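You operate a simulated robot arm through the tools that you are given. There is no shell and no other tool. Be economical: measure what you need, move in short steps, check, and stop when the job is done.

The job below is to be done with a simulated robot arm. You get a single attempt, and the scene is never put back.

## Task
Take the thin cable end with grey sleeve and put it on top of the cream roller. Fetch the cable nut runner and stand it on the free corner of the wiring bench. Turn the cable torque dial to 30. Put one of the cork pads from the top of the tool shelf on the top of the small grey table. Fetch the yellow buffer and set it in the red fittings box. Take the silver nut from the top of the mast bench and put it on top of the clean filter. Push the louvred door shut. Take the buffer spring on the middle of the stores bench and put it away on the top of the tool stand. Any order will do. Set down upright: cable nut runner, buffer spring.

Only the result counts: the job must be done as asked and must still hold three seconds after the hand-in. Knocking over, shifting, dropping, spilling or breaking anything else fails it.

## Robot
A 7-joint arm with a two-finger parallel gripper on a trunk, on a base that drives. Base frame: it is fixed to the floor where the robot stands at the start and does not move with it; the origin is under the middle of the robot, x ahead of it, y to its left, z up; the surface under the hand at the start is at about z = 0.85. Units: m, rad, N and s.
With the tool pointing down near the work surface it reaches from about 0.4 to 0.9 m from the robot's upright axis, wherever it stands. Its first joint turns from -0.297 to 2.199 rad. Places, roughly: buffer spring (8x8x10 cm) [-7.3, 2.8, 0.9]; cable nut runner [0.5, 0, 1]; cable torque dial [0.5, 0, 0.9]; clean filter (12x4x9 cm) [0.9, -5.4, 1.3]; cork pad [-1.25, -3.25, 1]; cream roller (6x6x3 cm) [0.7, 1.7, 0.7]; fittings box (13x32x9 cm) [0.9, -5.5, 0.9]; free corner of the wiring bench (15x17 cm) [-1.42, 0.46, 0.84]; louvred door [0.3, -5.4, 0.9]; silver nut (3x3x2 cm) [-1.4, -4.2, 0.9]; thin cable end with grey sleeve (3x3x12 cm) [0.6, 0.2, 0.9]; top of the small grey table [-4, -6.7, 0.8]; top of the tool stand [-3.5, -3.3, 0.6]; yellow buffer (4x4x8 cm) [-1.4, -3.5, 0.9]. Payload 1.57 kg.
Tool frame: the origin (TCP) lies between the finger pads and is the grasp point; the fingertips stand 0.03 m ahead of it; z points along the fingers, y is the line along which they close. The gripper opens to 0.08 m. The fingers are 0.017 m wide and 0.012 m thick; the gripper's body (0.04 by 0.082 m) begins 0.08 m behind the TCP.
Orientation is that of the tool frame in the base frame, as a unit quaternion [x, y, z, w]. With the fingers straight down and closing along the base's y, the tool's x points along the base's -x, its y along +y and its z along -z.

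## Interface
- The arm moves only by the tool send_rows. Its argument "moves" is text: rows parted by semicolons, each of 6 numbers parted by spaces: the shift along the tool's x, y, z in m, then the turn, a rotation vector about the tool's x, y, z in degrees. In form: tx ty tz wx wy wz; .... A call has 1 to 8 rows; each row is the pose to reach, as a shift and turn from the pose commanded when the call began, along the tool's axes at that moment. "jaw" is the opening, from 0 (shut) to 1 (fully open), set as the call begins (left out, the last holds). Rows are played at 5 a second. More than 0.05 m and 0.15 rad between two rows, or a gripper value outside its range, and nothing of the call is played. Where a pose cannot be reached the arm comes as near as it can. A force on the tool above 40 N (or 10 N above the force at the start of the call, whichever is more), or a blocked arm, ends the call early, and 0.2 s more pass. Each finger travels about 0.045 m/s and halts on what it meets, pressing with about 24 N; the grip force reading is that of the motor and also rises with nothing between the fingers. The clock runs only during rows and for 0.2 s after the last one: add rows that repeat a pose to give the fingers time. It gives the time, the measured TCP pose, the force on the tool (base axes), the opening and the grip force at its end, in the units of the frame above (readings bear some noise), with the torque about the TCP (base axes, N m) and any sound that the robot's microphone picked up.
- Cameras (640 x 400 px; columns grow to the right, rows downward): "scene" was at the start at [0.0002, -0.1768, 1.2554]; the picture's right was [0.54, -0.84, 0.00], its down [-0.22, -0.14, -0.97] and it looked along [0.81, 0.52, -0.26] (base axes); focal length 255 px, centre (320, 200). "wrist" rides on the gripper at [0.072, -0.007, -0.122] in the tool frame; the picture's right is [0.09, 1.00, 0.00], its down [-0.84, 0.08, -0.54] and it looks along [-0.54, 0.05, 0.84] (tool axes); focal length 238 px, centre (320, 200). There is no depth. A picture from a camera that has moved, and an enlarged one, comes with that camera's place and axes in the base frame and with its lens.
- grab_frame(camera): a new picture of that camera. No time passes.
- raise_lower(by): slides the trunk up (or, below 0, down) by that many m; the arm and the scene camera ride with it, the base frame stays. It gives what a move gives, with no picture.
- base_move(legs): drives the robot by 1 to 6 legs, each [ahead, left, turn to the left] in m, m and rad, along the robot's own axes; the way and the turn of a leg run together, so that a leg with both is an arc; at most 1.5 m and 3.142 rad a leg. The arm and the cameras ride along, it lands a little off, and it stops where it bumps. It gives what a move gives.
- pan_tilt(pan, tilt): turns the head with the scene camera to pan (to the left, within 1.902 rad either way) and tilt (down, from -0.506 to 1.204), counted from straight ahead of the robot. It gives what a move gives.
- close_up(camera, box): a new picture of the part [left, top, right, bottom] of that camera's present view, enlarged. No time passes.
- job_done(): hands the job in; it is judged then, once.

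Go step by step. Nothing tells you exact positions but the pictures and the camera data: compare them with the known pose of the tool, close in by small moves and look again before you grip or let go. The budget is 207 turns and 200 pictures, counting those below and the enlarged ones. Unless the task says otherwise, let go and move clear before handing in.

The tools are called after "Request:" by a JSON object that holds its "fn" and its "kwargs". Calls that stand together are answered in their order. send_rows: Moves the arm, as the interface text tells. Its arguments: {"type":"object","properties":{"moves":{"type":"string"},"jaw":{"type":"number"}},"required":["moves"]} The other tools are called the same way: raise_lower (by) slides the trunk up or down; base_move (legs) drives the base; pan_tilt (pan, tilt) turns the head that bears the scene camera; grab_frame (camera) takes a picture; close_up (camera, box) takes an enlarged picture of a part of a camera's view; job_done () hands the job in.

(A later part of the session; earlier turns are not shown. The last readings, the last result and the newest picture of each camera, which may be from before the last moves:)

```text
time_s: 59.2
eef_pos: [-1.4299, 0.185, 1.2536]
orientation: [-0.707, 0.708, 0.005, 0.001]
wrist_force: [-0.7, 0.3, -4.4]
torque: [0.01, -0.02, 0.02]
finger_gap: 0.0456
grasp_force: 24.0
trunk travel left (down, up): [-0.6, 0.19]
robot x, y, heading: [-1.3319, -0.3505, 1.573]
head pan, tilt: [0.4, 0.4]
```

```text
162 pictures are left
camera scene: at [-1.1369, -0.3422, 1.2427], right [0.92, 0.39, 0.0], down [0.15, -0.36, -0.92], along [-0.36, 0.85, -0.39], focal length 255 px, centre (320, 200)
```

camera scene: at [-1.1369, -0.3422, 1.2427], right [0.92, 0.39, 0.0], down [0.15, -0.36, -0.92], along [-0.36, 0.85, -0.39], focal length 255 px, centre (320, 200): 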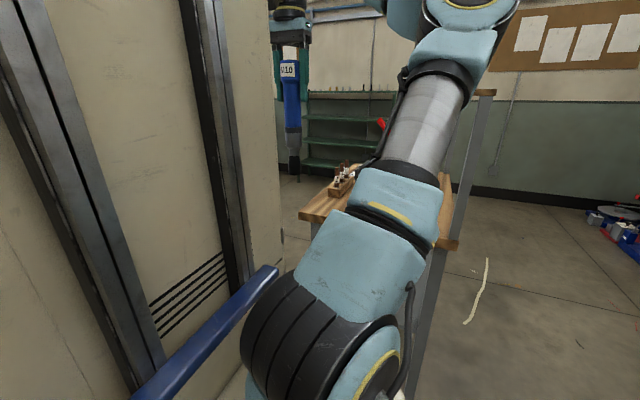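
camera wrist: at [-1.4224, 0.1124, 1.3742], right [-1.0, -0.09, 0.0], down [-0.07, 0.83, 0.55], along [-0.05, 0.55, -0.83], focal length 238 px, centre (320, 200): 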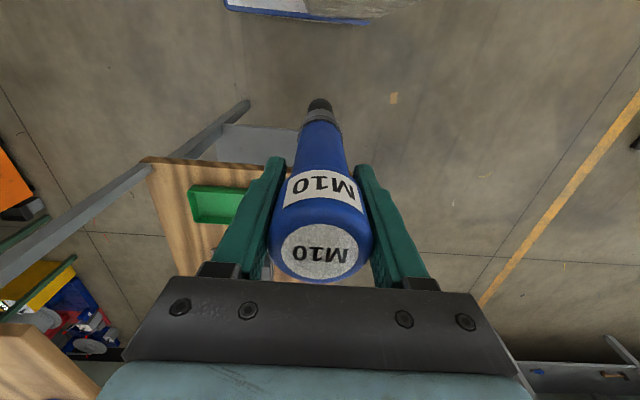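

The corner is clear, with the tray further right. I'll drive 0.27 m more so the runner is over (-1.42, .46).

Request:
{"fn": "base_move", "kwargs": {"legs": [[0.27, 0, 0]]}}

Request:
{"fn": "grab_frame", "kwargs": {"camera": "wrist"}}

Request:
{"fn": "grab_frame", "kwargs": {"camera": "scene"}}

```text
time_s: 61.2
eef_pos: [-1.4325, 0.4569, 1.2538]
orientation: [0.708, -0.707, -0.006, -0.002]
wrist_force: [0.2, 0.2, -4.6]
torque: [0.02, 0.0, -0.02]
finger_gap: 0.0457
grasp_force: 24.3
trunk travel left (down, up): [-0.6, 0.19]
robot x, y, heading: [-1.3329, -0.0851, 1.572]
head pan, tilt: [0.4, 0.4]
```

```text
161 pictures are left
camera wrist: at [-1.4245, 0.3837, 1.3742], right [-1.0, -0.09, 0.0], down [-0.07, 0.83, 0.55], along [-0.05, 0.55, -0.83], focal length 238 px, centre (320, 200)
```

wrist: 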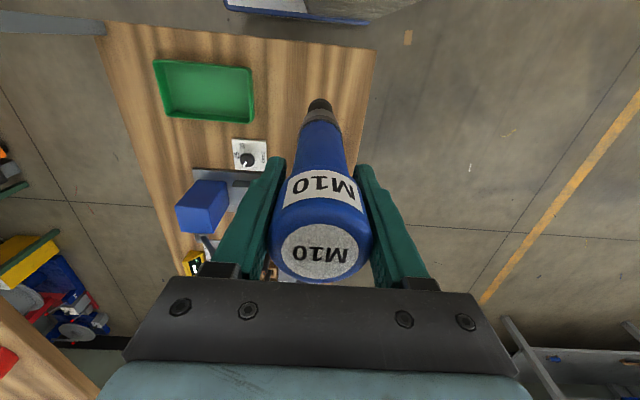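

```text
160 pictures are left
camera scene: at [-1.1384, -0.0704, 1.2426], right [0.92, 0.39, 0.0], down [0.15, -0.36, -0.92], along [-0.36, 0.85, -0.39], focal length 255 px, centre (320, 200)
```

scene: 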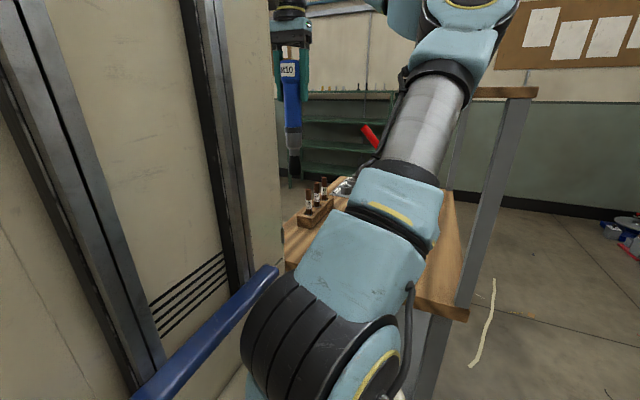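

All clear. I'll lower most of the way, then gently until contact.

Request:
{"fn": "send_rows", "kwargs": {"moves": "0 -0.008 0.04 0 0 0; 0 -0.008 0.08 0 0 0; 0 -0.008 0.12 0 0 0; 0 -0.008 0.16 0 0 0; 0 -0.008 0.19 0 0 0; 0 -0.008 0.195 0 0 0; 0 -0.008 0.195 0 0 0"}}

Request:
{"fn": "grab_frame", "kwargs": {"camera": "scene"}}

Request:
{"fn": "grab_frame", "kwargs": {"camera": "wrist"}}

```text
time_s: 63.0
eef_pos: [-1.429, 0.4595, 1.0869]
orientation: [0.711, -0.701, -0.026, -0.041]
wrist_force: [0.4, 0.7, -5.8]
torque: [-0.01, 0.0, 0.02]
finger_gap: 0.0457
grasp_force: 24.0
trunk travel left (down, up): [-0.6, 0.19]
robot x, y, heading: [-1.3286, -0.0844, 1.568]
head pan, tilt: [0.4, 0.4]
stopped in row 7: the arm was blocked; the commanded pose is now the measured one
```

```text
159 pictures are left
camera scene: at [-1.1402, -0.1293, 1.261], right [0.92, 0.39, 0.02], down [0.16, -0.32, -0.94], along [-0.36, 0.86, -0.35], focal length 255 px, centre (320, 200)
```

scene: 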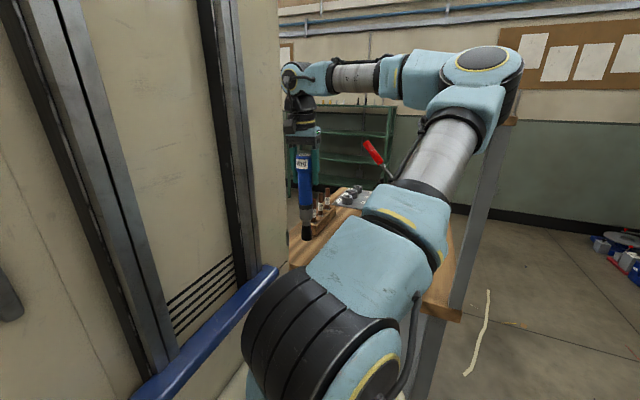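

```text
158 pictures are left
camera wrist: at [-1.4241, 0.3767, 1.2027], right [-0.99, -0.1, -0.03], down [-0.1, 0.78, 0.62], along [-0.04, 0.62, -0.79], focal length 238 px, centre (320, 200)
```

wrist: 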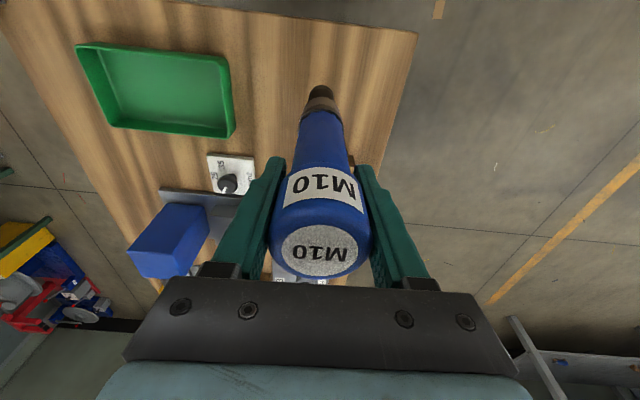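

The arm's elbow has come down on the overhead shelf end and the robot tilted. I'll raise straight back up.

Request:
{"fn": "send_rows", "kwargs": {"moves": "0 0 -0.03 0 0 0; 0 0 -0.07 0 0 0; 0 0 -0.11 0 0 0; 0 0 -0.15 0 0 0"}}

Request:
{"fn": "grab_frame", "kwargs": {"camera": "scene"}}

```text
time_s: 64.0
eef_pos: [-1.4409, 0.4779, 1.2014]
orientation: [0.712, -0.702, -0.008, -0.011]
wrist_force: [-0.3, 0.4, -5.4]
torque: [0.05, -0.03, 0.03]
finger_gap: 0.0457
grasp_force: 24.4
trunk travel left (down, up): [-0.6, 0.19]
robot x, y, heading: [-1.3406, -0.0771, 1.584]
head pan, tilt: [0.4, 0.4]
```

```text
157 pictures are left
camera scene: at [-1.1445, -0.0662, 1.2408], right [0.92, 0.4, 0.0], down [0.16, -0.35, -0.92], along [-0.37, 0.84, -0.39], focal length 255 px, centre (320, 200)
```

scene: 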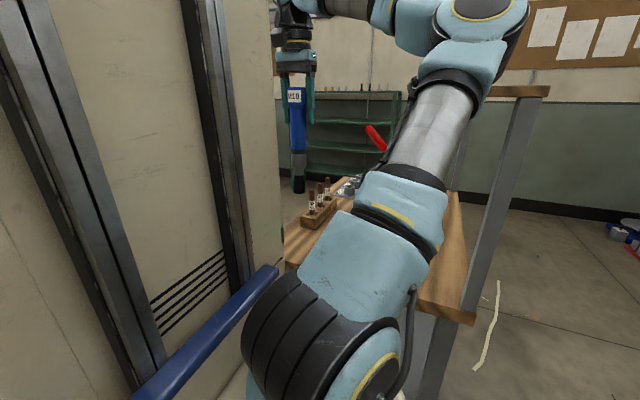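

Level again. I'll straighten the tool, back out and approach from the bench's left end (facing +x), where the elbow stays clear of the shelf.

Request:
{"fn": "send_rows", "kwargs": {"moves": "0 0 -0.03 0 1.5 0; 0 0 -0.055 0 1.5 0; 0 0 -0.055 0 1.5 0"}}

Request:
{"fn": "base_move", "kwargs": {"legs": [[-0.7, 0, 0], [0, 0, -1.584], [-0.6, 0, 0]]}}

Request:
{"fn": "pan_tilt", "kwargs": {"pan": 0.5, "tilt": 0.4}}

Request:
{"fn": "grab_frame", "kwargs": {"camera": "scene"}}

```text
time_s: 64.8
eef_pos: [-1.4319, 0.4752, 1.2565]
orientation: [0.711, -0.704, 0.0, -0.004]
wrist_force: [-0.1, 0.3, -4.9]
torque: [0.05, 0.01, 0.03]
finger_gap: 0.0457
grasp_force: 24.1
trunk travel left (down, up): [-0.6, 0.19]
robot x, y, heading: [-1.3347, -0.0789, 1.584]
head pan, tilt: [0.4, 0.4]
```

```text
time_s: 75.6
eef_pos: [-1.373, -0.7007, 1.2575]
orientation: [-0.007, 1.0, -0.002, 0.003]
wrist_force: [-0.1, 0.2, -5.5]
torque: [0.03, -0.02, 0.0]
finger_gap: 0.0458
grasp_force: 24.0
trunk travel left (down, up): [-0.6, 0.19]
robot x, y, heading: [-1.9264, -0.7991, 0.012]
head pan, tilt: [0.4, 0.4]
```

```text
time_s: 76.2
eef_pos: [-1.3725, -0.7002, 1.2575]
orientation: [-0.007, 1.0, -0.002, 0.003]
wrist_force: [0.1, 0.5, -4.3]
torque: [-0.01, -0.04, 0.02]
finger_gap: 0.0458
grasp_force: 24.0
trunk travel left (down, up): [-0.6, 0.19]
robot x, y, heading: [-1.9295, -0.7983, 0.011]
head pan, tilt: [0.499, 0.4]
```

```text
156 pictures are left
camera scene: at [-1.9214, -0.984, 1.2426], right [0.49, -0.87, 0.0], down [-0.34, -0.19, -0.92], along [0.8, 0.45, -0.39], focal length 255 px, centre (320, 200)
```

scene: 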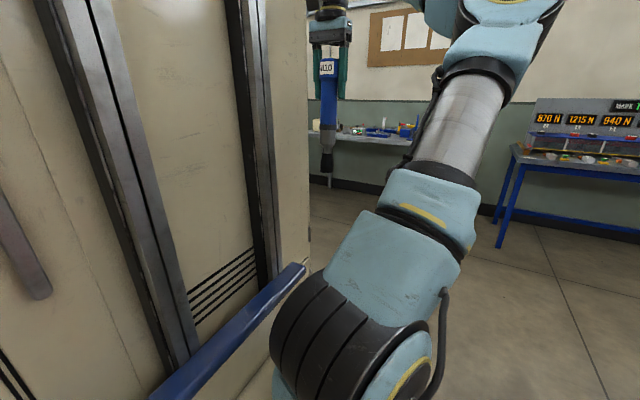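

I'll shift left alongside the bench end.

Request:
{"fn": "base_move", "kwargs": {"legs": [[-0.05, 0, -0.011], [0, 0.85, 0]]}}

Request:
{"fn": "grab_frame", "kwargs": {"camera": "wrist"}}

Request:
{"fn": "grab_frame", "kwargs": {"camera": "scene"}}

```text
time_s: 81.3
eef_pos: [-1.4194, 0.1402, 1.2586]
orientation: [0.002, 1.0, -0.002, 0.002]
wrist_force: [-0.1, -0.1, -4.9]
torque: [-0.02, -0.01, -0.02]
finger_gap: 0.0456
grasp_force: 24.2
trunk travel left (down, up): [-0.6, 0.19]
robot x, y, heading: [-1.9746, 0.0506, -0.004]
head pan, tilt: [0.499, 0.4]
```

```text
155 pictures are left
camera wrist: at [-1.4905, 0.1351, 1.3792], right [-0.09, 1.0, -0.01], down [0.83, 0.08, 0.55], along [0.54, 0.04, -0.84], focal length 238 px, centre (320, 200)
```

wrist: 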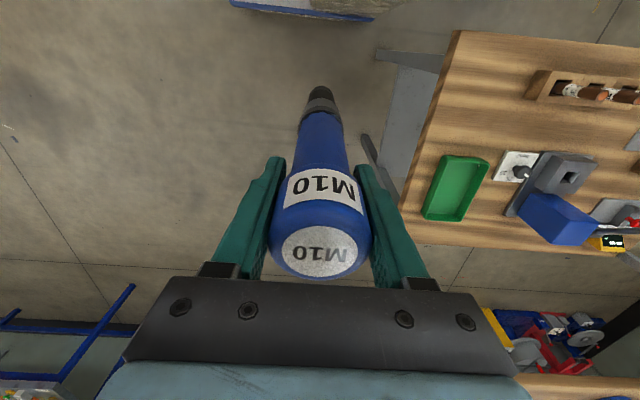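

```text
154 pictures are left
camera scene: at [-1.9733, -0.1313, 1.2426], right [0.47, -0.88, 0.0], down [-0.34, -0.18, -0.92], along [0.81, 0.44, -0.39], focal length 255 px, centre (320, 200)
```

scene: 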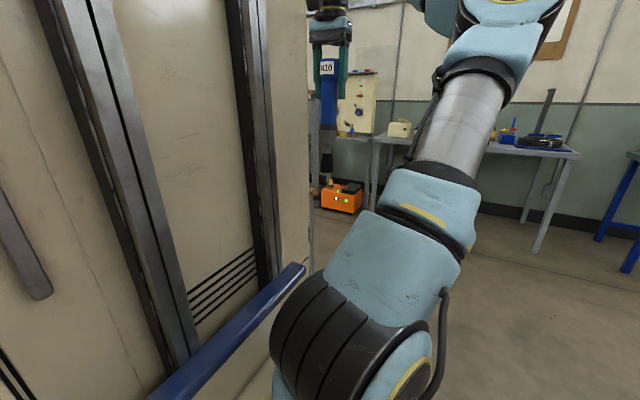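

The corner is clear in this view. I'll shift left 0.315 m.

Request:
{"fn": "base_move", "kwargs": {"legs": [[0, 0.315, 0]]}}

Request:
{"fn": "grab_frame", "kwargs": {"camera": "wrist"}}

Request:
{"fn": "grab_frame", "kwargs": {"camera": "scene"}}

```text
time_s: 83.4
eef_pos: [-1.418, 0.4573, 1.2582]
orientation: [0.001, 1.0, -0.003, 0.003]
wrist_force: [0.7, -0.1, -4.6]
torque: [0.02, -0.01, 0.0]
finger_gap: 0.0455
grasp_force: 24.4
trunk travel left (down, up): [-0.6, 0.19]
robot x, y, heading: [-1.9733, 0.3672, 0.001]
head pan, tilt: [0.499, 0.4]
```

```text
153 pictures are left
camera wrist: at [-1.4898, 0.4524, 1.3791], right [-0.09, 1.0, -0.01], down [0.83, 0.08, 0.55], along [0.54, 0.04, -0.84], focal length 238 px, centre (320, 200)
```

wrist: 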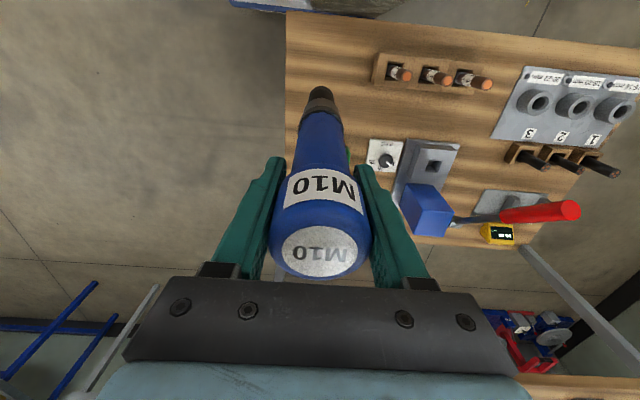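

```text
152 pictures are left
camera scene: at [-1.9717, 0.1843, 1.2426], right [0.48, -0.88, 0.0], down [-0.34, -0.19, -0.92], along [0.81, 0.44, -0.39], focal length 255 px, centre (320, 200)
```

scene: 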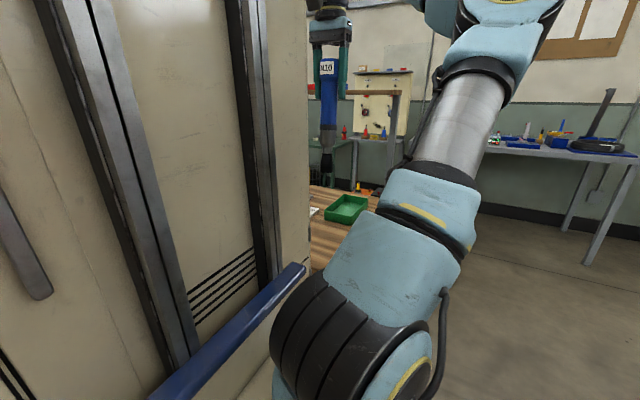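

I'll lower, slowing near the surface.

Request:
{"fn": "send_rows", "kwargs": {"moves": "0 0 0.045 0 0 0; 0 0 0.09 0 0 0; 0 0 0.135 0 0 0; 0 0 0.175 0 0 0; 0 0 0.2 0 0 0; 0 0 0.208 0 0 0; 0 0 0.208 0 0 0"}}

Request:
{"fn": "grab_frame", "kwargs": {"camera": "wrist"}}

Request:
{"fn": "grab_frame", "kwargs": {"camera": "scene"}}

```text
time_s: 85.0
eef_pos: [-1.4163, 0.4551, 1.0488]
orientation: [0.0, 1.0, -0.002, 0.003]
wrist_force: [-0.2, 0.3, -4.7]
torque: [-0.02, -0.05, 0.02]
finger_gap: 0.0454
grasp_force: 23.8
trunk travel left (down, up): [-0.6, 0.19]
robot x, y, heading: [-1.9742, 0.3638, 0.002]
head pan, tilt: [0.499, 0.4]
```

```text
151 pictures are left
camera wrist: at [-1.4877, 0.4498, 1.1702], right [-0.09, 1.0, -0.01], down [0.83, 0.08, 0.55], along [0.54, 0.04, -0.84], focal length 238 px, centre (320, 200)
```

wrist: 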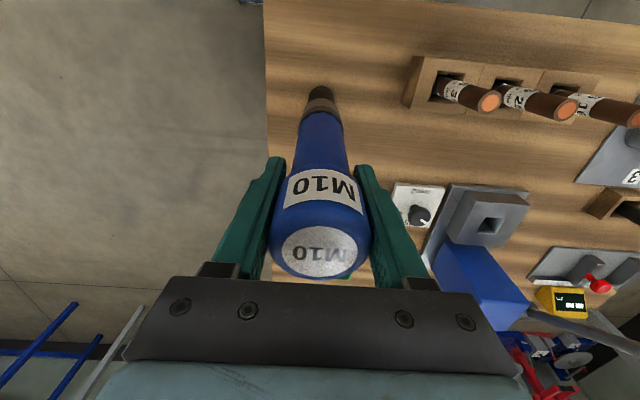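

```text
150 pictures are left
camera scene: at [-1.9718, 0.1843, 1.2426], right [0.48, -0.88, 0.0], down [-0.34, -0.19, -0.92], along [0.81, 0.44, -0.39], focal length 255 px, centre (320, 200)
```

scene: 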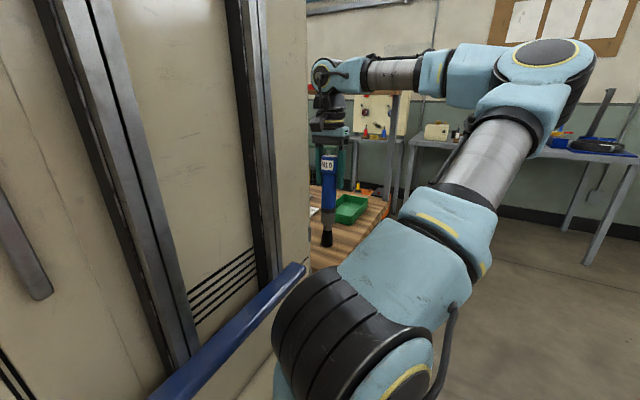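

About 1 cm to go, so I'll lower in millimetres and watch the force.

Request:
{"fn": "send_rows", "kwargs": {"moves": "0 0 0.004 0 0 0; 0 0 0.008 0 0 0; 0 0 0.011 0 0 0; 0 0 0.011 0 0 0"}}

Request:
{"fn": "close_up", "kwargs": {"camera": "scene", "box": [280, 140, 400, 260]}}

```text
time_s: 86.0
eef_pos: [-1.4193, 0.4556, 1.0378]
orientation: [0.001, 1.0, -0.003, 0.003]
wrist_force: [0.3, -2.0, 21.1]
torque: [-0.43, -0.04, 0.01]
finger_gap: 0.0459
grasp_force: 23.4
trunk travel left (down, up): [-0.6, 0.19]
robot x, y, heading: [-1.9756, 0.3646, 0.001]
head pan, tilt: [0.499, 0.4]
```

```text
3.33 times, centred on (340, 200) of scene
camera zoom: at [-1.9725, 0.1841, 1.2427], right [0.48, -0.88, 0.0], down [-0.34, -0.19, -0.92], along [0.81, 0.44, -0.39], focal length 850 px, centre (253, 200)
```

zoom: 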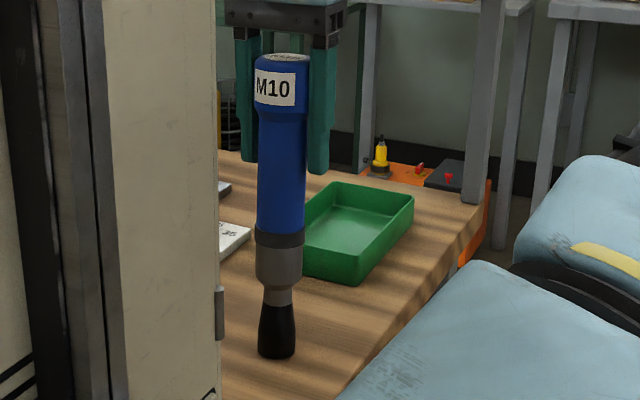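

Contact made. I'll relieve about a millimetre, open, wait, then lift away straight up.

Request:
{"fn": "send_rows", "kwargs": {"moves": "0 0 -0.001 0 0 0; 0 0 -0.001 0 0 0"}}

Request:
{"fn": "send_rows", "kwargs": {"moves": "0 0 0 0 0 0; 0 0 0 0 0 0; 0 0 0 0 0 0; 0 0 0 0 0 0; 0 0 0 0 0 0", "jaw": 1}}

Request:
{"fn": "close_up", "kwargs": {"camera": "scene", "box": [280, 140, 400, 260]}}

Request:
{"fn": "grab_frame", "kwargs": {"camera": "wrist"}}

```text
time_s: 86.6
eef_pos: [-1.4183, 0.4556, 1.039]
orientation: [0.001, 1.0, -0.002, 0.002]
wrist_force: [-0.6, 0.0, 3.6]
torque: [-0.03, 0.07, 0.03]
finger_gap: 0.0456
grasp_force: 23.6
trunk travel left (down, up): [-0.6, 0.19]
robot x, y, heading: [-1.9716, 0.3667, 0.001]
head pan, tilt: [0.499, 0.4]
```

```text
time_s: 87.8
eef_pos: [-1.418, 0.4565, 1.0393]
orientation: [0.0, 1.0, -0.002, 0.003]
wrist_force: [-0.7, -0.7, 0.0]
torque: [-0.01, -0.02, 0.03]
finger_gap: 0.0797
grasp_force: 0.1
trunk travel left (down, up): [-0.6, 0.19]
robot x, y, heading: [-1.9759, 0.3682, 0.004]
head pan, tilt: [0.499, 0.4]
```

```text
3.33 times, centred on (340, 200) of scene
camera zoom: at [-1.9719, 0.1842, 1.2426], right [0.48, -0.88, 0.0], down [-0.34, -0.19, -0.92], along [0.81, 0.44, -0.39], focal length 850 px, centre (253, 200)
```

zoom: 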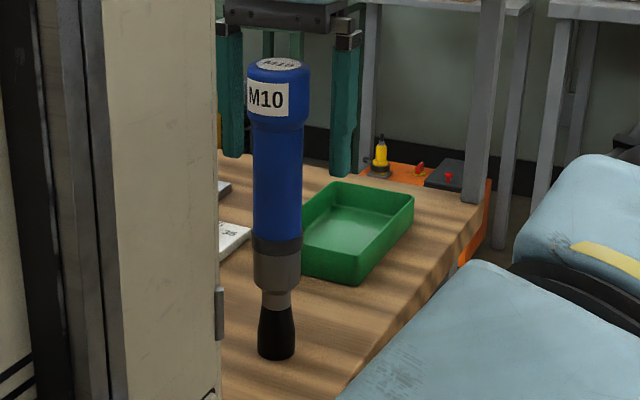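

```text
147 pictures are left
camera wrist: at [-1.4892, 0.4507, 1.161], right [-0.09, 1.0, -0.01], down [0.83, 0.08, 0.55], along [0.54, 0.04, -0.84], focal length 238 px, centre (320, 200)
```

wrist: 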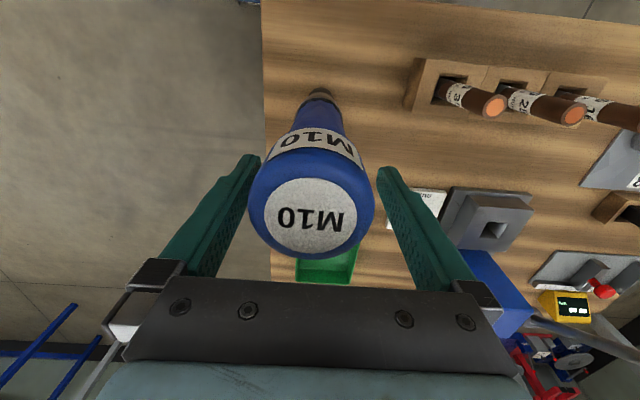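

The runner seems to lean slightly toward the camera. I'll let time pass and compare before moving.

Request:
{"fn": "send_rows", "kwargs": {"moves": "0 0 0 0 0 0; 0 0 0 0 0 0; 0 0 0 0 0 0; 0 0 0 0 0 0"}}

Request:
{"fn": "grab_frame", "kwargs": {"camera": "wrist"}}

Request:
{"fn": "close_up", "kwargs": {"camera": "scene", "box": [290, 140, 370, 250]}}

```text
time_s: 88.8
eef_pos: [-1.4174, 0.4552, 1.0394]
orientation: [0.0, 1.0, -0.002, 0.003]
wrist_force: [-0.3, -0.4, 0.5]
torque: [0.01, -0.03, 0.02]
finger_gap: 0.08
grasp_force: 0.1
trunk travel left (down, up): [-0.6, 0.19]
robot x, y, heading: [-1.9761, 0.3648, -0.005]
head pan, tilt: [0.499, 0.4]
```

```text
146 pictures are left
camera wrist: at [-1.4892, 0.4507, 1.161], right [-0.09, 1.0, -0.01], down [0.83, 0.08, 0.55], along [0.54, 0.04, -0.84], focal length 238 px, centre (320, 200)
```

wrist: 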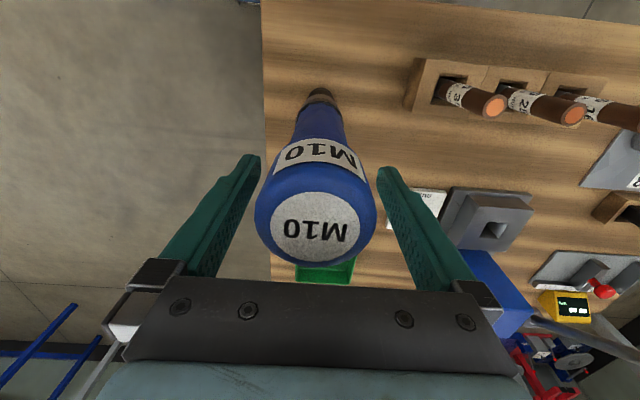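

```text
3.64 times, centred on (330, 195) of scene
camera zoom: at [-1.9719, 0.1842, 1.2426], right [0.48, -0.88, 0.0], down [-0.34, -0.19, -0.92], along [0.81, 0.44, -0.39], focal length 928 px, centre (284, 218)
```

zoom: 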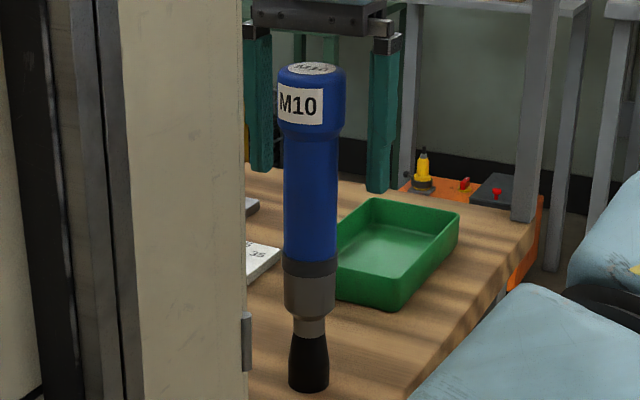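

It appears to be rocking back to upright. I'll wait more and check again.

Request:
{"fn": "send_rows", "kwargs": {"moves": "0 0 0 0 0 0; 0 0 0 0 0 0; 0 0 0 0 0 0; 0 0 0 0 0 0; 0 0 0 0 0 0; 0 0 0 0 0 0; 0 0 0 0 0 0; 0 0 0 0 0 0"}}

Request:
{"fn": "grab_frame", "kwargs": {"camera": "wrist"}}

```text
time_s: 90.6
eef_pos: [-1.4182, 0.4566, 1.04]
orientation: [0.001, 1.0, -0.003, 0.003]
wrist_force: [0.3, -0.1, 0.7]
torque: [-0.03, 0.0, -0.01]
finger_gap: 0.0798
grasp_force: 0.0
trunk travel left (down, up): [-0.6, 0.19]
robot x, y, heading: [-1.9727, 0.3659, 0.002]
head pan, tilt: [0.499, 0.4]
```

```text
144 pictures are left
camera wrist: at [-1.4892, 0.4507, 1.161], right [-0.09, 1.0, -0.01], down [0.83, 0.08, 0.55], along [0.54, 0.04, -0.84], focal length 238 px, centre (320, 200)
```

wrist: 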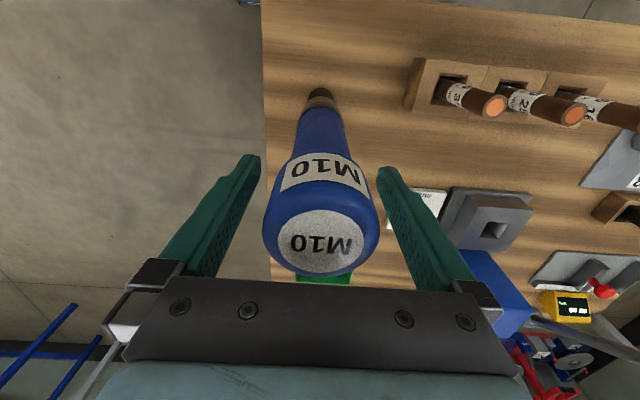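

Request:
{"fn": "send_rows", "kwargs": {"moves": "0 0 0 0 0 0; 0 0 0 0 0 0; 0 0 0 0 0 0; 0 0 0 0 0 0; 0 0 0 0 0 0; 0 0 0 0 0 0; 0 0 0 0 0 0; 0 0 0 0 0 0"}}

Request:
{"fn": "grab_frame", "kwargs": {"camera": "wrist"}}

```text
time_s: 92.4
eef_pos: [-1.4168, 0.4572, 1.0391]
orientation: [0.001, 1.0, -0.003, 0.002]
wrist_force: [-0.4, 0.1, 0.6]
torque: [0.02, 0.03, 0.03]
finger_gap: 0.0801
grasp_force: 0.0
trunk travel left (down, up): [-0.6, 0.19]
robot x, y, heading: [-1.9731, 0.3646, -0.006]
head pan, tilt: [0.499, 0.4]
```

```text
143 pictures are left
camera wrist: at [-1.4892, 0.4507, 1.161], right [-0.09, 1.0, -0.01], down [0.83, 0.08, 0.55], along [0.54, 0.04, -0.84], focal length 238 px, centre (320, 200)
```

wrist: 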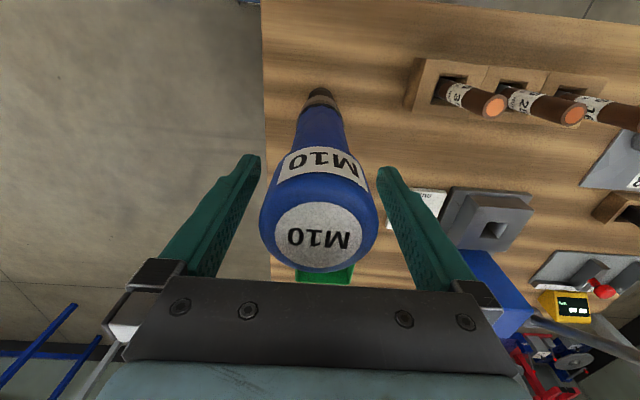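

It is settling upright. I'll lift straight off and check once more from above.

Request:
{"fn": "send_rows", "kwargs": {"moves": "0 0 -0.03 0 0 0; 0 0 -0.07 0 0 0; 0 0 -0.115 0 0 0; 0 0 -0.16 0 0 0; 0 0 -0.21 0 0 0; 0 0 -0.21 0 0 0"}}

Request:
{"fn": "grab_frame", "kwargs": {"camera": "wrist"}}

Request:
{"fn": "grab_frame", "kwargs": {"camera": "scene"}}

```text
time_s: 93.8
eef_pos: [-1.4207, 0.4576, 1.2518]
orientation: [0.001, 1.0, -0.003, 0.003]
wrist_force: [1.0, 0.1, 0.1]
torque: [0.03, -0.01, 0.02]
finger_gap: 0.0797
grasp_force: 0.1
trunk travel left (down, up): [-0.6, 0.19]
robot x, y, heading: [-1.9717, 0.3669, -0.004]
head pan, tilt: [0.499, 0.4]
```

```text
142 pictures are left
camera wrist: at [-1.4921, 0.4515, 1.3739], right [-0.09, 1.0, -0.01], down [0.83, 0.08, 0.55], along [0.54, 0.04, -0.84], focal length 238 px, centre (320, 200)
```

wrist: 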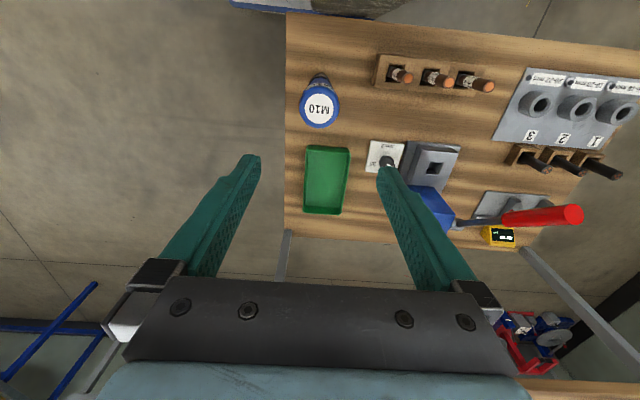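

```text
141 pictures are left
camera scene: at [-1.9718, 0.1842, 1.2426], right [0.48, -0.88, 0.0], down [-0.34, -0.19, -0.92], along [0.81, 0.44, -0.39], focal length 255 px, centre (320, 200)
```

scene: 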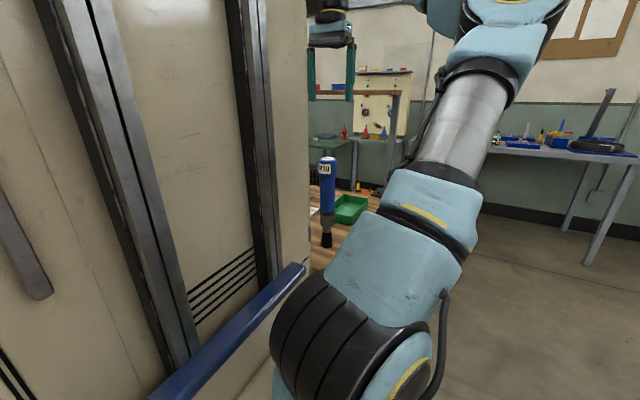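

The runner stands upright on the corner. Next is the cable end; I'll drive back to the first bench along the known-clear route.

Request:
{"fn": "base_move", "kwargs": {"legs": [[0, -1.17, 0], [1.45, 0, 0], [0, 0.8, 0]]}}

Request:
{"fn": "pan_tilt", "kwargs": {"pan": 0.7, "tilt": 0.3}}

Request:
{"fn": "grab_frame", "kwargs": {"camera": "scene"}}

Request:
{"fn": "grab_frame", "kwargs": {"camera": "wrist"}}

```text
time_s: 110.6
eef_pos: [0.0321, 0.1632, 1.2522]
orientation: [-0.006, 1.0, -0.003, 0.002]
wrist_force: [0.1, 0.9, -0.5]
torque: [0.02, 0.01, 0.01]
finger_gap: 0.08
grasp_force: 0.0
trunk travel left (down, up): [-0.6, 0.19]
robot x, y, heading: [-0.5233, 0.0638, 0.012]
head pan, tilt: [0.499, 0.4]
```

```text
time_s: 111.3
eef_pos: [0.0328, 0.1636, 1.2525]
orientation: [-0.006, 1.0, -0.002, 0.002]
wrist_force: [0.7, 0.5, -0.6]
torque: [-0.03, -0.02, 0.01]
finger_gap: 0.08
grasp_force: 0.0
trunk travel left (down, up): [-0.6, 0.19]
robot x, y, heading: [-0.5211, 0.0614, 0.017]
head pan, tilt: [0.7, 0.3]
```

```text
140 pictures are left
camera scene: at [-0.5247, -0.1015, 1.2519], right [0.65, -0.76, 0.0], down [-0.22, -0.19, -0.96], along [0.72, 0.62, -0.3], focal length 255 px, centre (320, 200)
```

scene: 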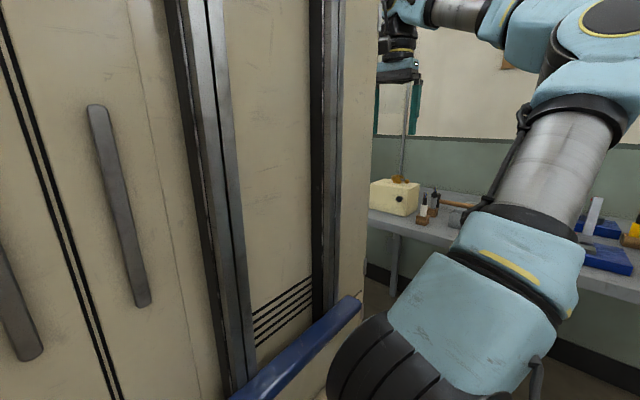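

```text
139 pictures are left
camera wrist: at [-0.0387, 0.157, 1.3735], right [-0.1, 0.99, -0.01], down [0.83, 0.09, 0.55], along [0.54, 0.05, -0.84], focal length 238 px, centre (320, 200)
```

wrist: 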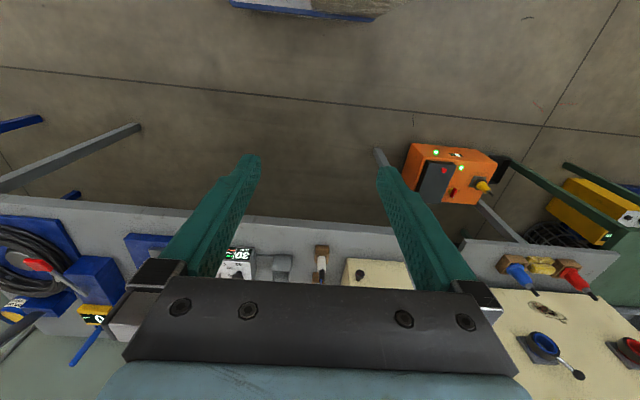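

I'll drive up to the bench with the gripper over the cable area.

Request:
{"fn": "base_move", "kwargs": {"legs": [[0.53, 0.03, -0.015]]}}

Request:
{"fn": "grab_frame", "kwargs": {"camera": "wrist"}}

```text
time_s: 114.3
eef_pos: [0.5467, 0.1828, 1.2515]
orientation: [0.003, 1.0, -0.003, 0.003]
wrist_force: [-0.4, 0.5, 0.3]
torque: [-0.02, 0.01, 0.0]
finger_gap: 0.0799
grasp_force: 0.1
trunk travel left (down, up): [-0.6, 0.19]
robot x, y, heading: [-0.0062, 0.0981, -0.003]
head pan, tilt: [0.7, 0.3]
```

```text
138 pictures are left
camera wrist: at [0.4754, 0.1791, 1.3735], right [-0.08, 1.0, -0.01], down [0.83, 0.07, 0.55], along [0.54, 0.04, -0.84], focal length 238 px, centre (320, 200)
```

wrist: 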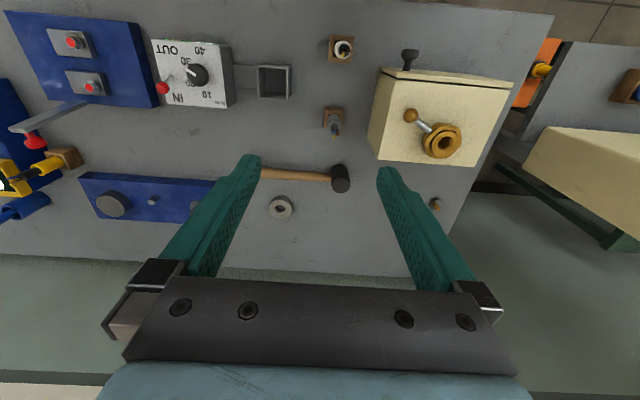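

The thin cable is near (.597, .215). I'll centre above it, partly close the jaws because of the cream box, and look.

Request:
{"fn": "send_rows", "kwargs": {"moves": "-0.025 0.016 0.04 0 0 0; -0.05 0.032 0.08 0 0 0; -0.05 0.032 0.12 0 0 0; -0.05 0.032 0.15 0 0 0; -0.05 0.032 0.15 0 0 0", "jaw": 0.75}}

Request:
{"fn": "grab_frame", "kwargs": {"camera": "wrist"}}

Request:
{"fn": "close_up", "kwargs": {"camera": "wrist", "box": [270, 60, 390, 160]}}

Request:
{"fn": "close_up", "kwargs": {"camera": "scene", "box": [370, 60, 530, 230]}}

```text
time_s: 115.5
eef_pos: [0.596, 0.2157, 1.1029]
orientation: [0.004, 1.0, -0.002, 0.002]
wrist_force: [0.0, 0.5, 0.7]
torque: [0.0, 0.01, 0.0]
finger_gap: 0.0602
grasp_force: 0.2
trunk travel left (down, up): [-0.6, 0.19]
robot x, y, heading: [-0.0091, 0.0931, -0.009]
head pan, tilt: [0.7, 0.3]
```

```text
137 pictures are left
camera wrist: at [0.5239, 0.2115, 1.2241], right [-0.08, 1.0, -0.01], down [0.83, 0.07, 0.55], along [0.54, 0.04, -0.84], focal length 238 px, centre (320, 200)
```

wrist: 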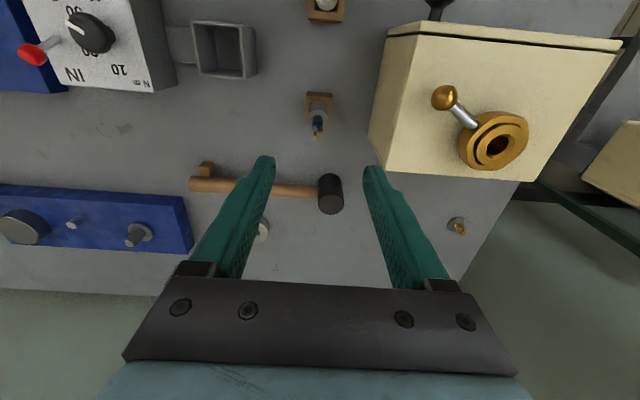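

```text
4.00 times, centred on (330, 110) of wrist
camera zoom: at [0.5239, 0.2115, 1.2241], right [-0.08, 1.0, -0.01], down [0.83, 0.07, 0.55], along [0.54, 0.04, -0.84], focal length 953 px, centre (280, 560)
```

zoom: 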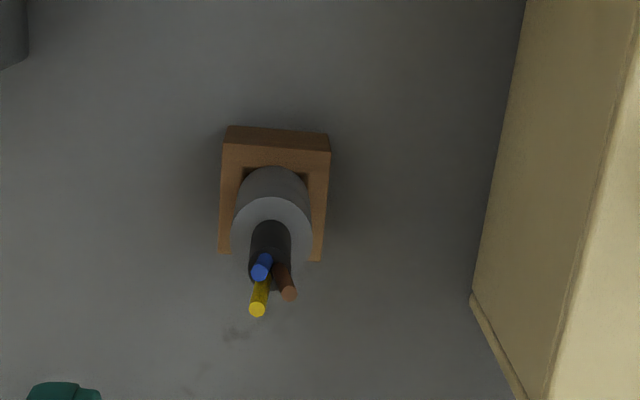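

```text
2.35 times, centred on (450, 145) of scene
camera zoom: at [-0.016, -0.0692, 1.2519], right [0.64, -0.77, 0.0], down [-0.23, -0.19, -0.96], along [0.74, 0.61, -0.3], focal length 600 px, centre (14, 329)
```

zoom: 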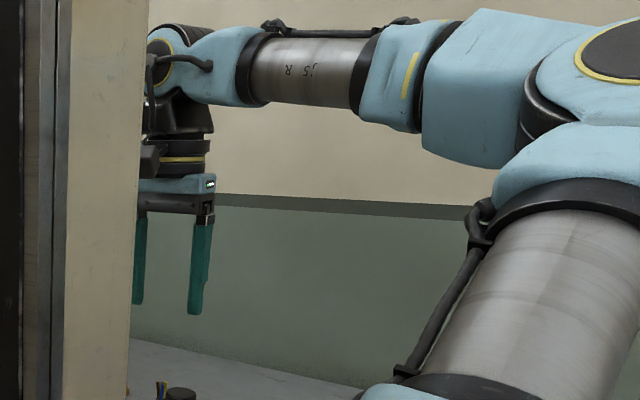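

The sleeve is about 27 mm wide with its top near z = .91, in a small wooden block. I'll descend partway and look again.

Request:
{"fn": "send_rows", "kwargs": {"moves": "-0.001 -0.002 0.04 0 0 0; -0.001 -0.002 0.08 0 0 0; -0.001 -0.002 0.12 0 0 0; -0.001 -0.002 0.155 0 0 0; -0.001 -0.002 0.155 0 0 0"}}

Request:
{"fn": "grab_frame", "kwargs": {"camera": "wrist"}}

Request:
{"fn": "close_up", "kwargs": {"camera": "wrist", "box": [230, 90, 410, 250]}}

```text
time_s: 116.7
eef_pos: [0.599, 0.2109, 0.9457]
orientation: [0.004, 1.0, -0.002, 0.003]
wrist_force: [0.3, 0.3, 0.9]
torque: [-0.01, 0.02, 0.0]
finger_gap: 0.0599
grasp_force: 0.1
trunk travel left (down, up): [-0.6, 0.19]
robot x, y, heading: [-0.0073, 0.099, -0.006]
head pan, tilt: [0.7, 0.3]
```

```text
134 pictures are left
camera wrist: at [0.5266, 0.2069, 1.0673], right [-0.08, 1.0, -0.01], down [0.83, 0.07, 0.55], along [0.54, 0.04, -0.84], focal length 238 px, centre (320, 200)
```

wrist: 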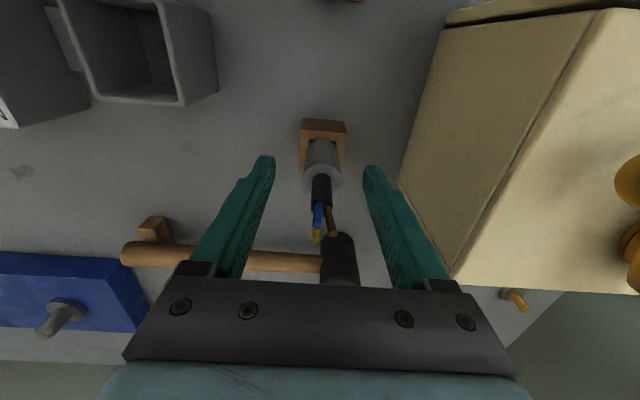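

```text
2.50 times, centred on (320, 170) of wrist
camera zoom: at [0.5266, 0.2069, 1.0673], right [-0.08, 1.0, -0.01], down [0.83, 0.07, 0.55], along [0.54, 0.04, -0.84], focal length 596 px, centre (320, 275)
```

zoom: 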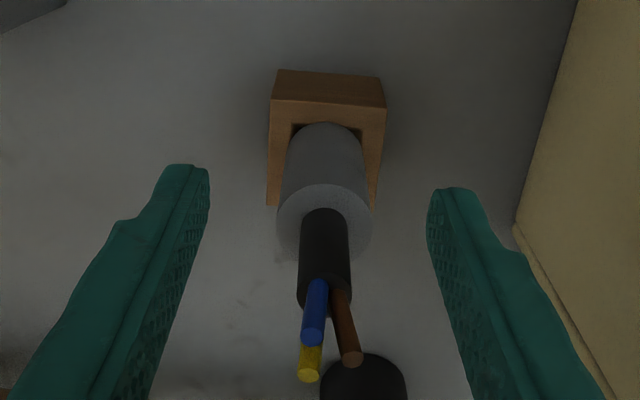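

The sleeve spans about z .89–.935 at x ≈ .594, y ≈ .213. I'll descend to TCP .923 and grip.

Request:
{"fn": "send_rows", "kwargs": {"moves": "0.004 0.002 0.01 0 0 0; 0.004 0.002 0.022 0 0 0; 0.004 0.002 0.022 0 0 0"}}

Request:
{"fn": "send_rows", "kwargs": {"moves": "0 0 0 0 0 0; 0 0 0 0 0 0; 0 0 0 0 0 0; 0 0 0 0 0 0; 0 0 0 0 0 0", "jaw": 0.1}}

Request:
{"fn": "close_up", "kwargs": {"camera": "wrist", "box": [230, 90, 410, 250]}}

```text
time_s: 117.5
eef_pos: [0.5932, 0.2149, 0.9232]
orientation: [0.005, 1.0, -0.003, 0.003]
wrist_force: [0.3, -0.4, 0.2]
torque: [-0.03, -0.01, 0.0]
finger_gap: 0.0601
grasp_force: 0.0
trunk travel left (down, up): [-0.6, 0.19]
robot x, y, heading: [-0.0083, 0.0987, -0.005]
head pan, tilt: [0.7, 0.3]
```

```text
time_s: 118.7
eef_pos: [0.5942, 0.214, 0.9245]
orientation: [0.005, 1.0, -0.003, 0.003]
wrist_force: [-0.1, 0.0, -0.1]
torque: [0.03, 0.01, 0.0]
finger_gap: 0.024
grasp_force: 24.3
trunk travel left (down, up): [-0.6, 0.19]
robot x, y, heading: [-0.0061, 0.0962, -0.013]
head pan, tilt: [0.7, 0.3]
```

```text
2.50 times, centred on (320, 170) of wrist
camera zoom: at [0.5222, 0.2095, 1.045], right [-0.08, 1.0, -0.01], down [0.83, 0.07, 0.55], along [0.54, 0.04, -0.84], focal length 596 px, centre (320, 275)
```

zoom: 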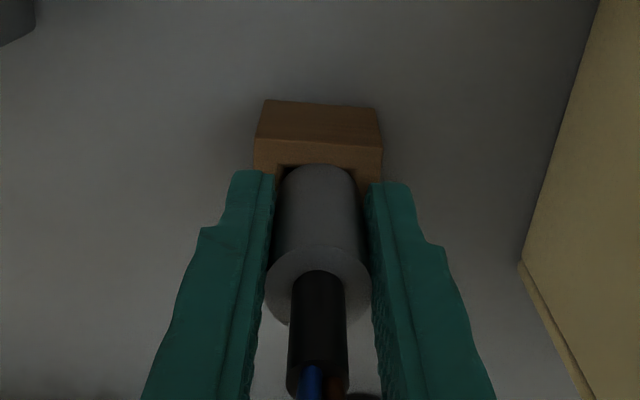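

Gripped at 24 mm. Lifting straight up.

Request:
{"fn": "send_rows", "kwargs": {"moves": "0 0 -0.02 0 0 0; 0 0 -0.05 0 0 0; 0 0 -0.09 0 0 0; 0 0 -0.135 0 0 0; 0 0 -0.18 0 0 0; 0 0 -0.225 0 0 0; 0 0 -0.27 0 0 0; 0 0 -0.31 0 0 0"}}

Request:
{"fn": "grab_frame", "kwargs": {"camera": "wrist"}}

Request:
{"fn": "grab_frame", "kwargs": {"camera": "scene"}}

```text
time_s: 120.5
eef_pos: [0.596, 0.2141, 1.2342]
orientation: [0.004, 1.0, -0.003, 0.002]
wrist_force: [-0.8, -0.3, -0.3]
torque: [0.01, 0.03, -0.01]
finger_gap: 0.0239
grasp_force: 24.5
trunk travel left (down, up): [-0.6, 0.19]
robot x, y, heading: [-0.0114, 0.1003, -0.004]
head pan, tilt: [0.7, 0.3]
```

```text
131 pictures are left
camera wrist: at [0.5239, 0.2098, 1.3561], right [-0.08, 1.0, -0.01], down [0.83, 0.07, 0.55], along [0.54, 0.04, -0.84], focal length 238 px, centre (320, 200)
```

wrist: 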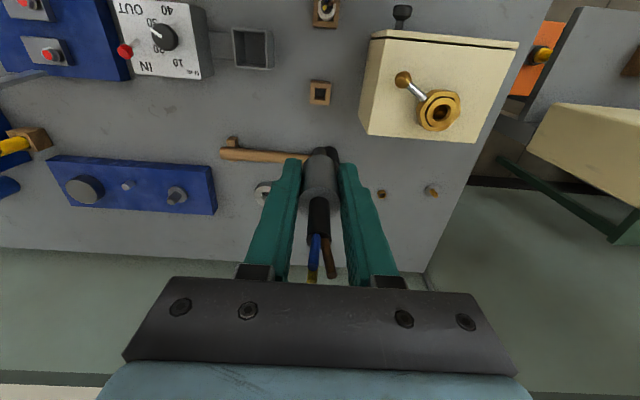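

```text
130 pictures are left
camera scene: at [-0.0158, -0.0693, 1.2518], right [0.64, -0.77, 0.0], down [-0.23, -0.19, -0.96], along [0.74, 0.61, -0.3], focal length 255 px, centre (320, 200)
```

scene: 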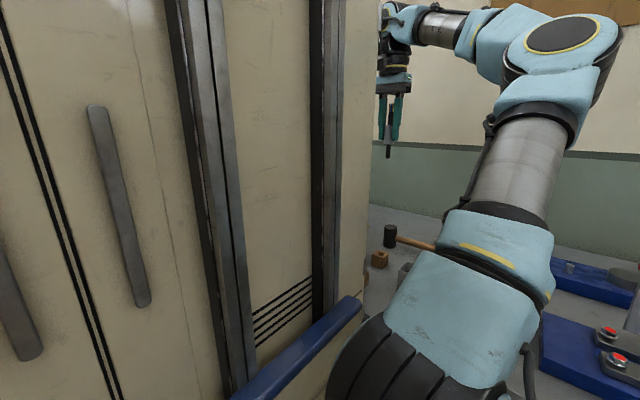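

The cable's bottom is 0.074 m below the TCP. I'll back off and turn left to find the cream roller.

Request:
{"fn": "base_move", "kwargs": {"legs": [[-0.6, 0, 0], [0, 0, 0.9]]}}

Request:
{"fn": "pan_tilt", "kwargs": {"pan": -0.15, "tilt": 0.4}}

Request:
{"fn": "grab_frame", "kwargs": {"camera": "scene"}}

```text
time_s: 124.4
eef_pos: [-0.0321, 0.2328, 1.2349]
orientation: [-0.006, 1.0, -0.002, 0.002]
wrist_force: [-0.2, 0.4, -0.3]
torque: [0.0, -0.02, 0.02]
finger_gap: 0.0237
grasp_force: 23.7
trunk travel left (down, up): [-0.6, 0.19]
robot x, y, heading: [-0.6319, 0.1015, 0.016]
head pan, tilt: [0.7, 0.3]
stopped in leg 2: the robot was blocked; the commanded pose is now the measured one
```

```text
time_s: 125.6
eef_pos: [-0.0318, 0.2332, 1.2337]
orientation: [-0.006, 1.0, -0.003, 0.002]
wrist_force: [-0.1, 0.9, -0.6]
torque: [0.02, 0.02, 0.0]
finger_gap: 0.0238
grasp_force: 23.6
trunk travel left (down, up): [-0.6, 0.19]
robot x, y, heading: [-0.6294, 0.1016, 0.019]
head pan, tilt: [-0.15, 0.4]
```

```text
129 pictures are left
camera scene: at [-0.6154, -0.1386, 1.2427], right [-0.13, -0.99, 0.0], down [-0.39, 0.05, -0.92], along [0.91, -0.12, -0.39], focal length 255 px, centre (320, 200)
```

scene: 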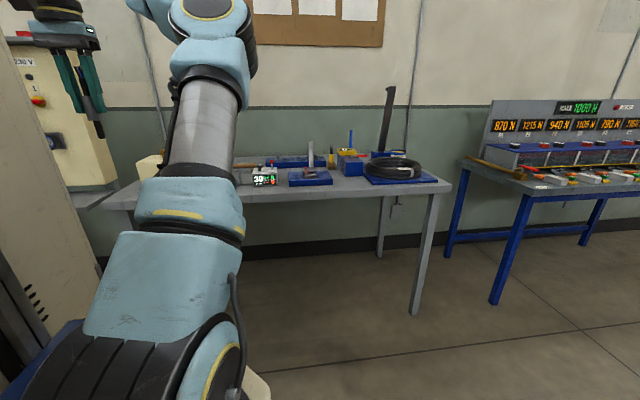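

The turn was blocked, likely by the wiring bench at my rear-left. I'll move right and away first, then turn.

Request:
{"fn": "base_move", "kwargs": {"legs": [[0.1, -0.8, 0], [0, 0, 1.1]]}}

Request:
{"fn": "pan_tilt", "kwargs": {"pan": 0.0, "tilt": 0.3}}

Request:
{"fn": "grab_frame", "kwargs": {"camera": "scene"}}

Request:
{"fn": "grab_frame", "kwargs": {"camera": "wrist"}}

```text
time_s: 132.8
eef_pos: [-0.3902, -0.1018, 1.2339]
orientation: [-0.551, 0.835, -0.001, 0.004]
wrist_force: [0.2, 0.7, -0.7]
torque: [-0.01, 0.0, 0.03]
finger_gap: 0.0235
grasp_force: 24.0
trunk travel left (down, up): [-0.6, 0.19]
robot x, y, heading: [-0.5105, -0.7047, 1.172]
head pan, tilt: [-0.15, 0.4]
```

```text
time_s: 133.5
eef_pos: [-0.3899, -0.1004, 1.2335]
orientation: [-0.551, 0.834, -0.002, 0.004]
wrist_force: [-0.6, -0.3, -1.8]
torque: [-0.03, 0.0, -0.01]
finger_gap: 0.0232
grasp_force: 24.0
trunk travel left (down, up): [-0.6, 0.19]
robot x, y, heading: [-0.5113, -0.7058, 1.17]
head pan, tilt: [0.0, 0.3]
```

```text
128 pictures are left
camera scene: at [-0.2938, -0.7772, 1.2519], right [0.92, -0.39, 0.0], down [-0.12, -0.27, -0.96], along [0.37, 0.88, -0.3], focal length 255 px, centre (320, 200)
```

scene: 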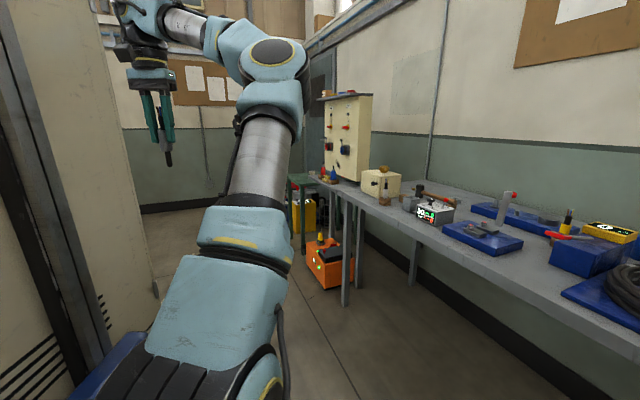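

```text
127 pictures are left
camera wrist: at [-0.4114, -0.1695, 1.3558], right [-0.95, 0.31, -0.01], down [0.25, 0.8, 0.55], along [0.17, 0.52, -0.84], focal length 238 px, centre (320, 200)
```

wrist: 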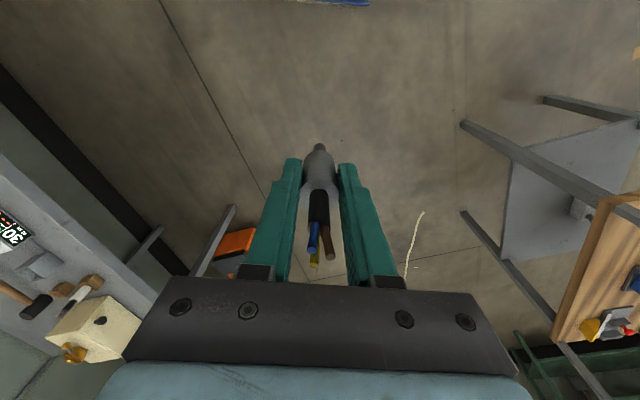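

The passage between the benches leads to a green table ahead. I'll face +y and drive up it at x ≈ -0.3.

Request:
{"fn": "base_move", "kwargs": {"legs": [[0, 0, 0.4], [0.3, -0.2, 0], [0.9, 0, 0]]}}

Request:
{"fn": "pan_tilt", "kwargs": {"pan": -0.5, "tilt": 0.4}}

Request:
{"fn": "grab_frame", "kwargs": {"camera": "scene"}}

```text
time_s: 141.4
eef_pos: [-0.4297, 1.1169, 1.2335]
orientation: [-0.707, 0.707, 0.0, 0.003]
wrist_force: [1.1, 0.3, -0.8]
torque: [-0.01, 0.0, 0.01]
finger_gap: 0.0234
grasp_force: 24.4
trunk travel left (down, up): [-0.6, 0.19]
robot x, y, heading: [-0.3067, 0.512, 1.577]
head pan, tilt: [0.0, 0.3]
```

```text
time_s: 142.3
eef_pos: [-0.4303, 1.1174, 1.2345]
orientation: [-0.706, 0.708, 0.0, 0.003]
wrist_force: [0.6, -0.1, -0.5]
torque: [0.0, -0.01, 0.01]
finger_gap: 0.0234
grasp_force: 24.0
trunk travel left (down, up): [-0.6, 0.19]
robot x, y, heading: [-0.3076, 0.5141, 1.573]
head pan, tilt: [-0.499, 0.4]
```

```text
126 pictures are left
camera scene: at [-0.0321, 0.5199, 1.2427], right [0.88, -0.48, 0.0], down [-0.19, -0.34, -0.92], along [0.44, 0.81, -0.39], focal length 255 px, centre (320, 200)
```

scene: 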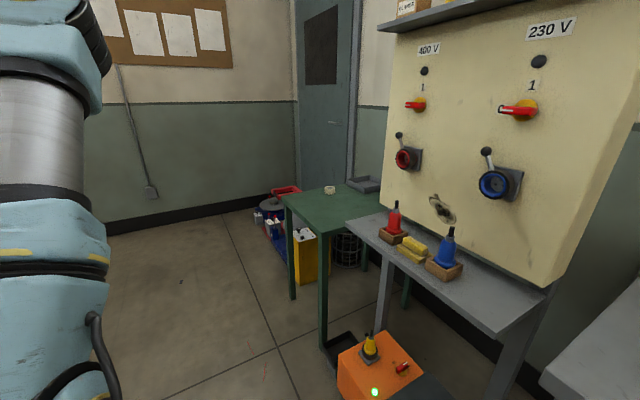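

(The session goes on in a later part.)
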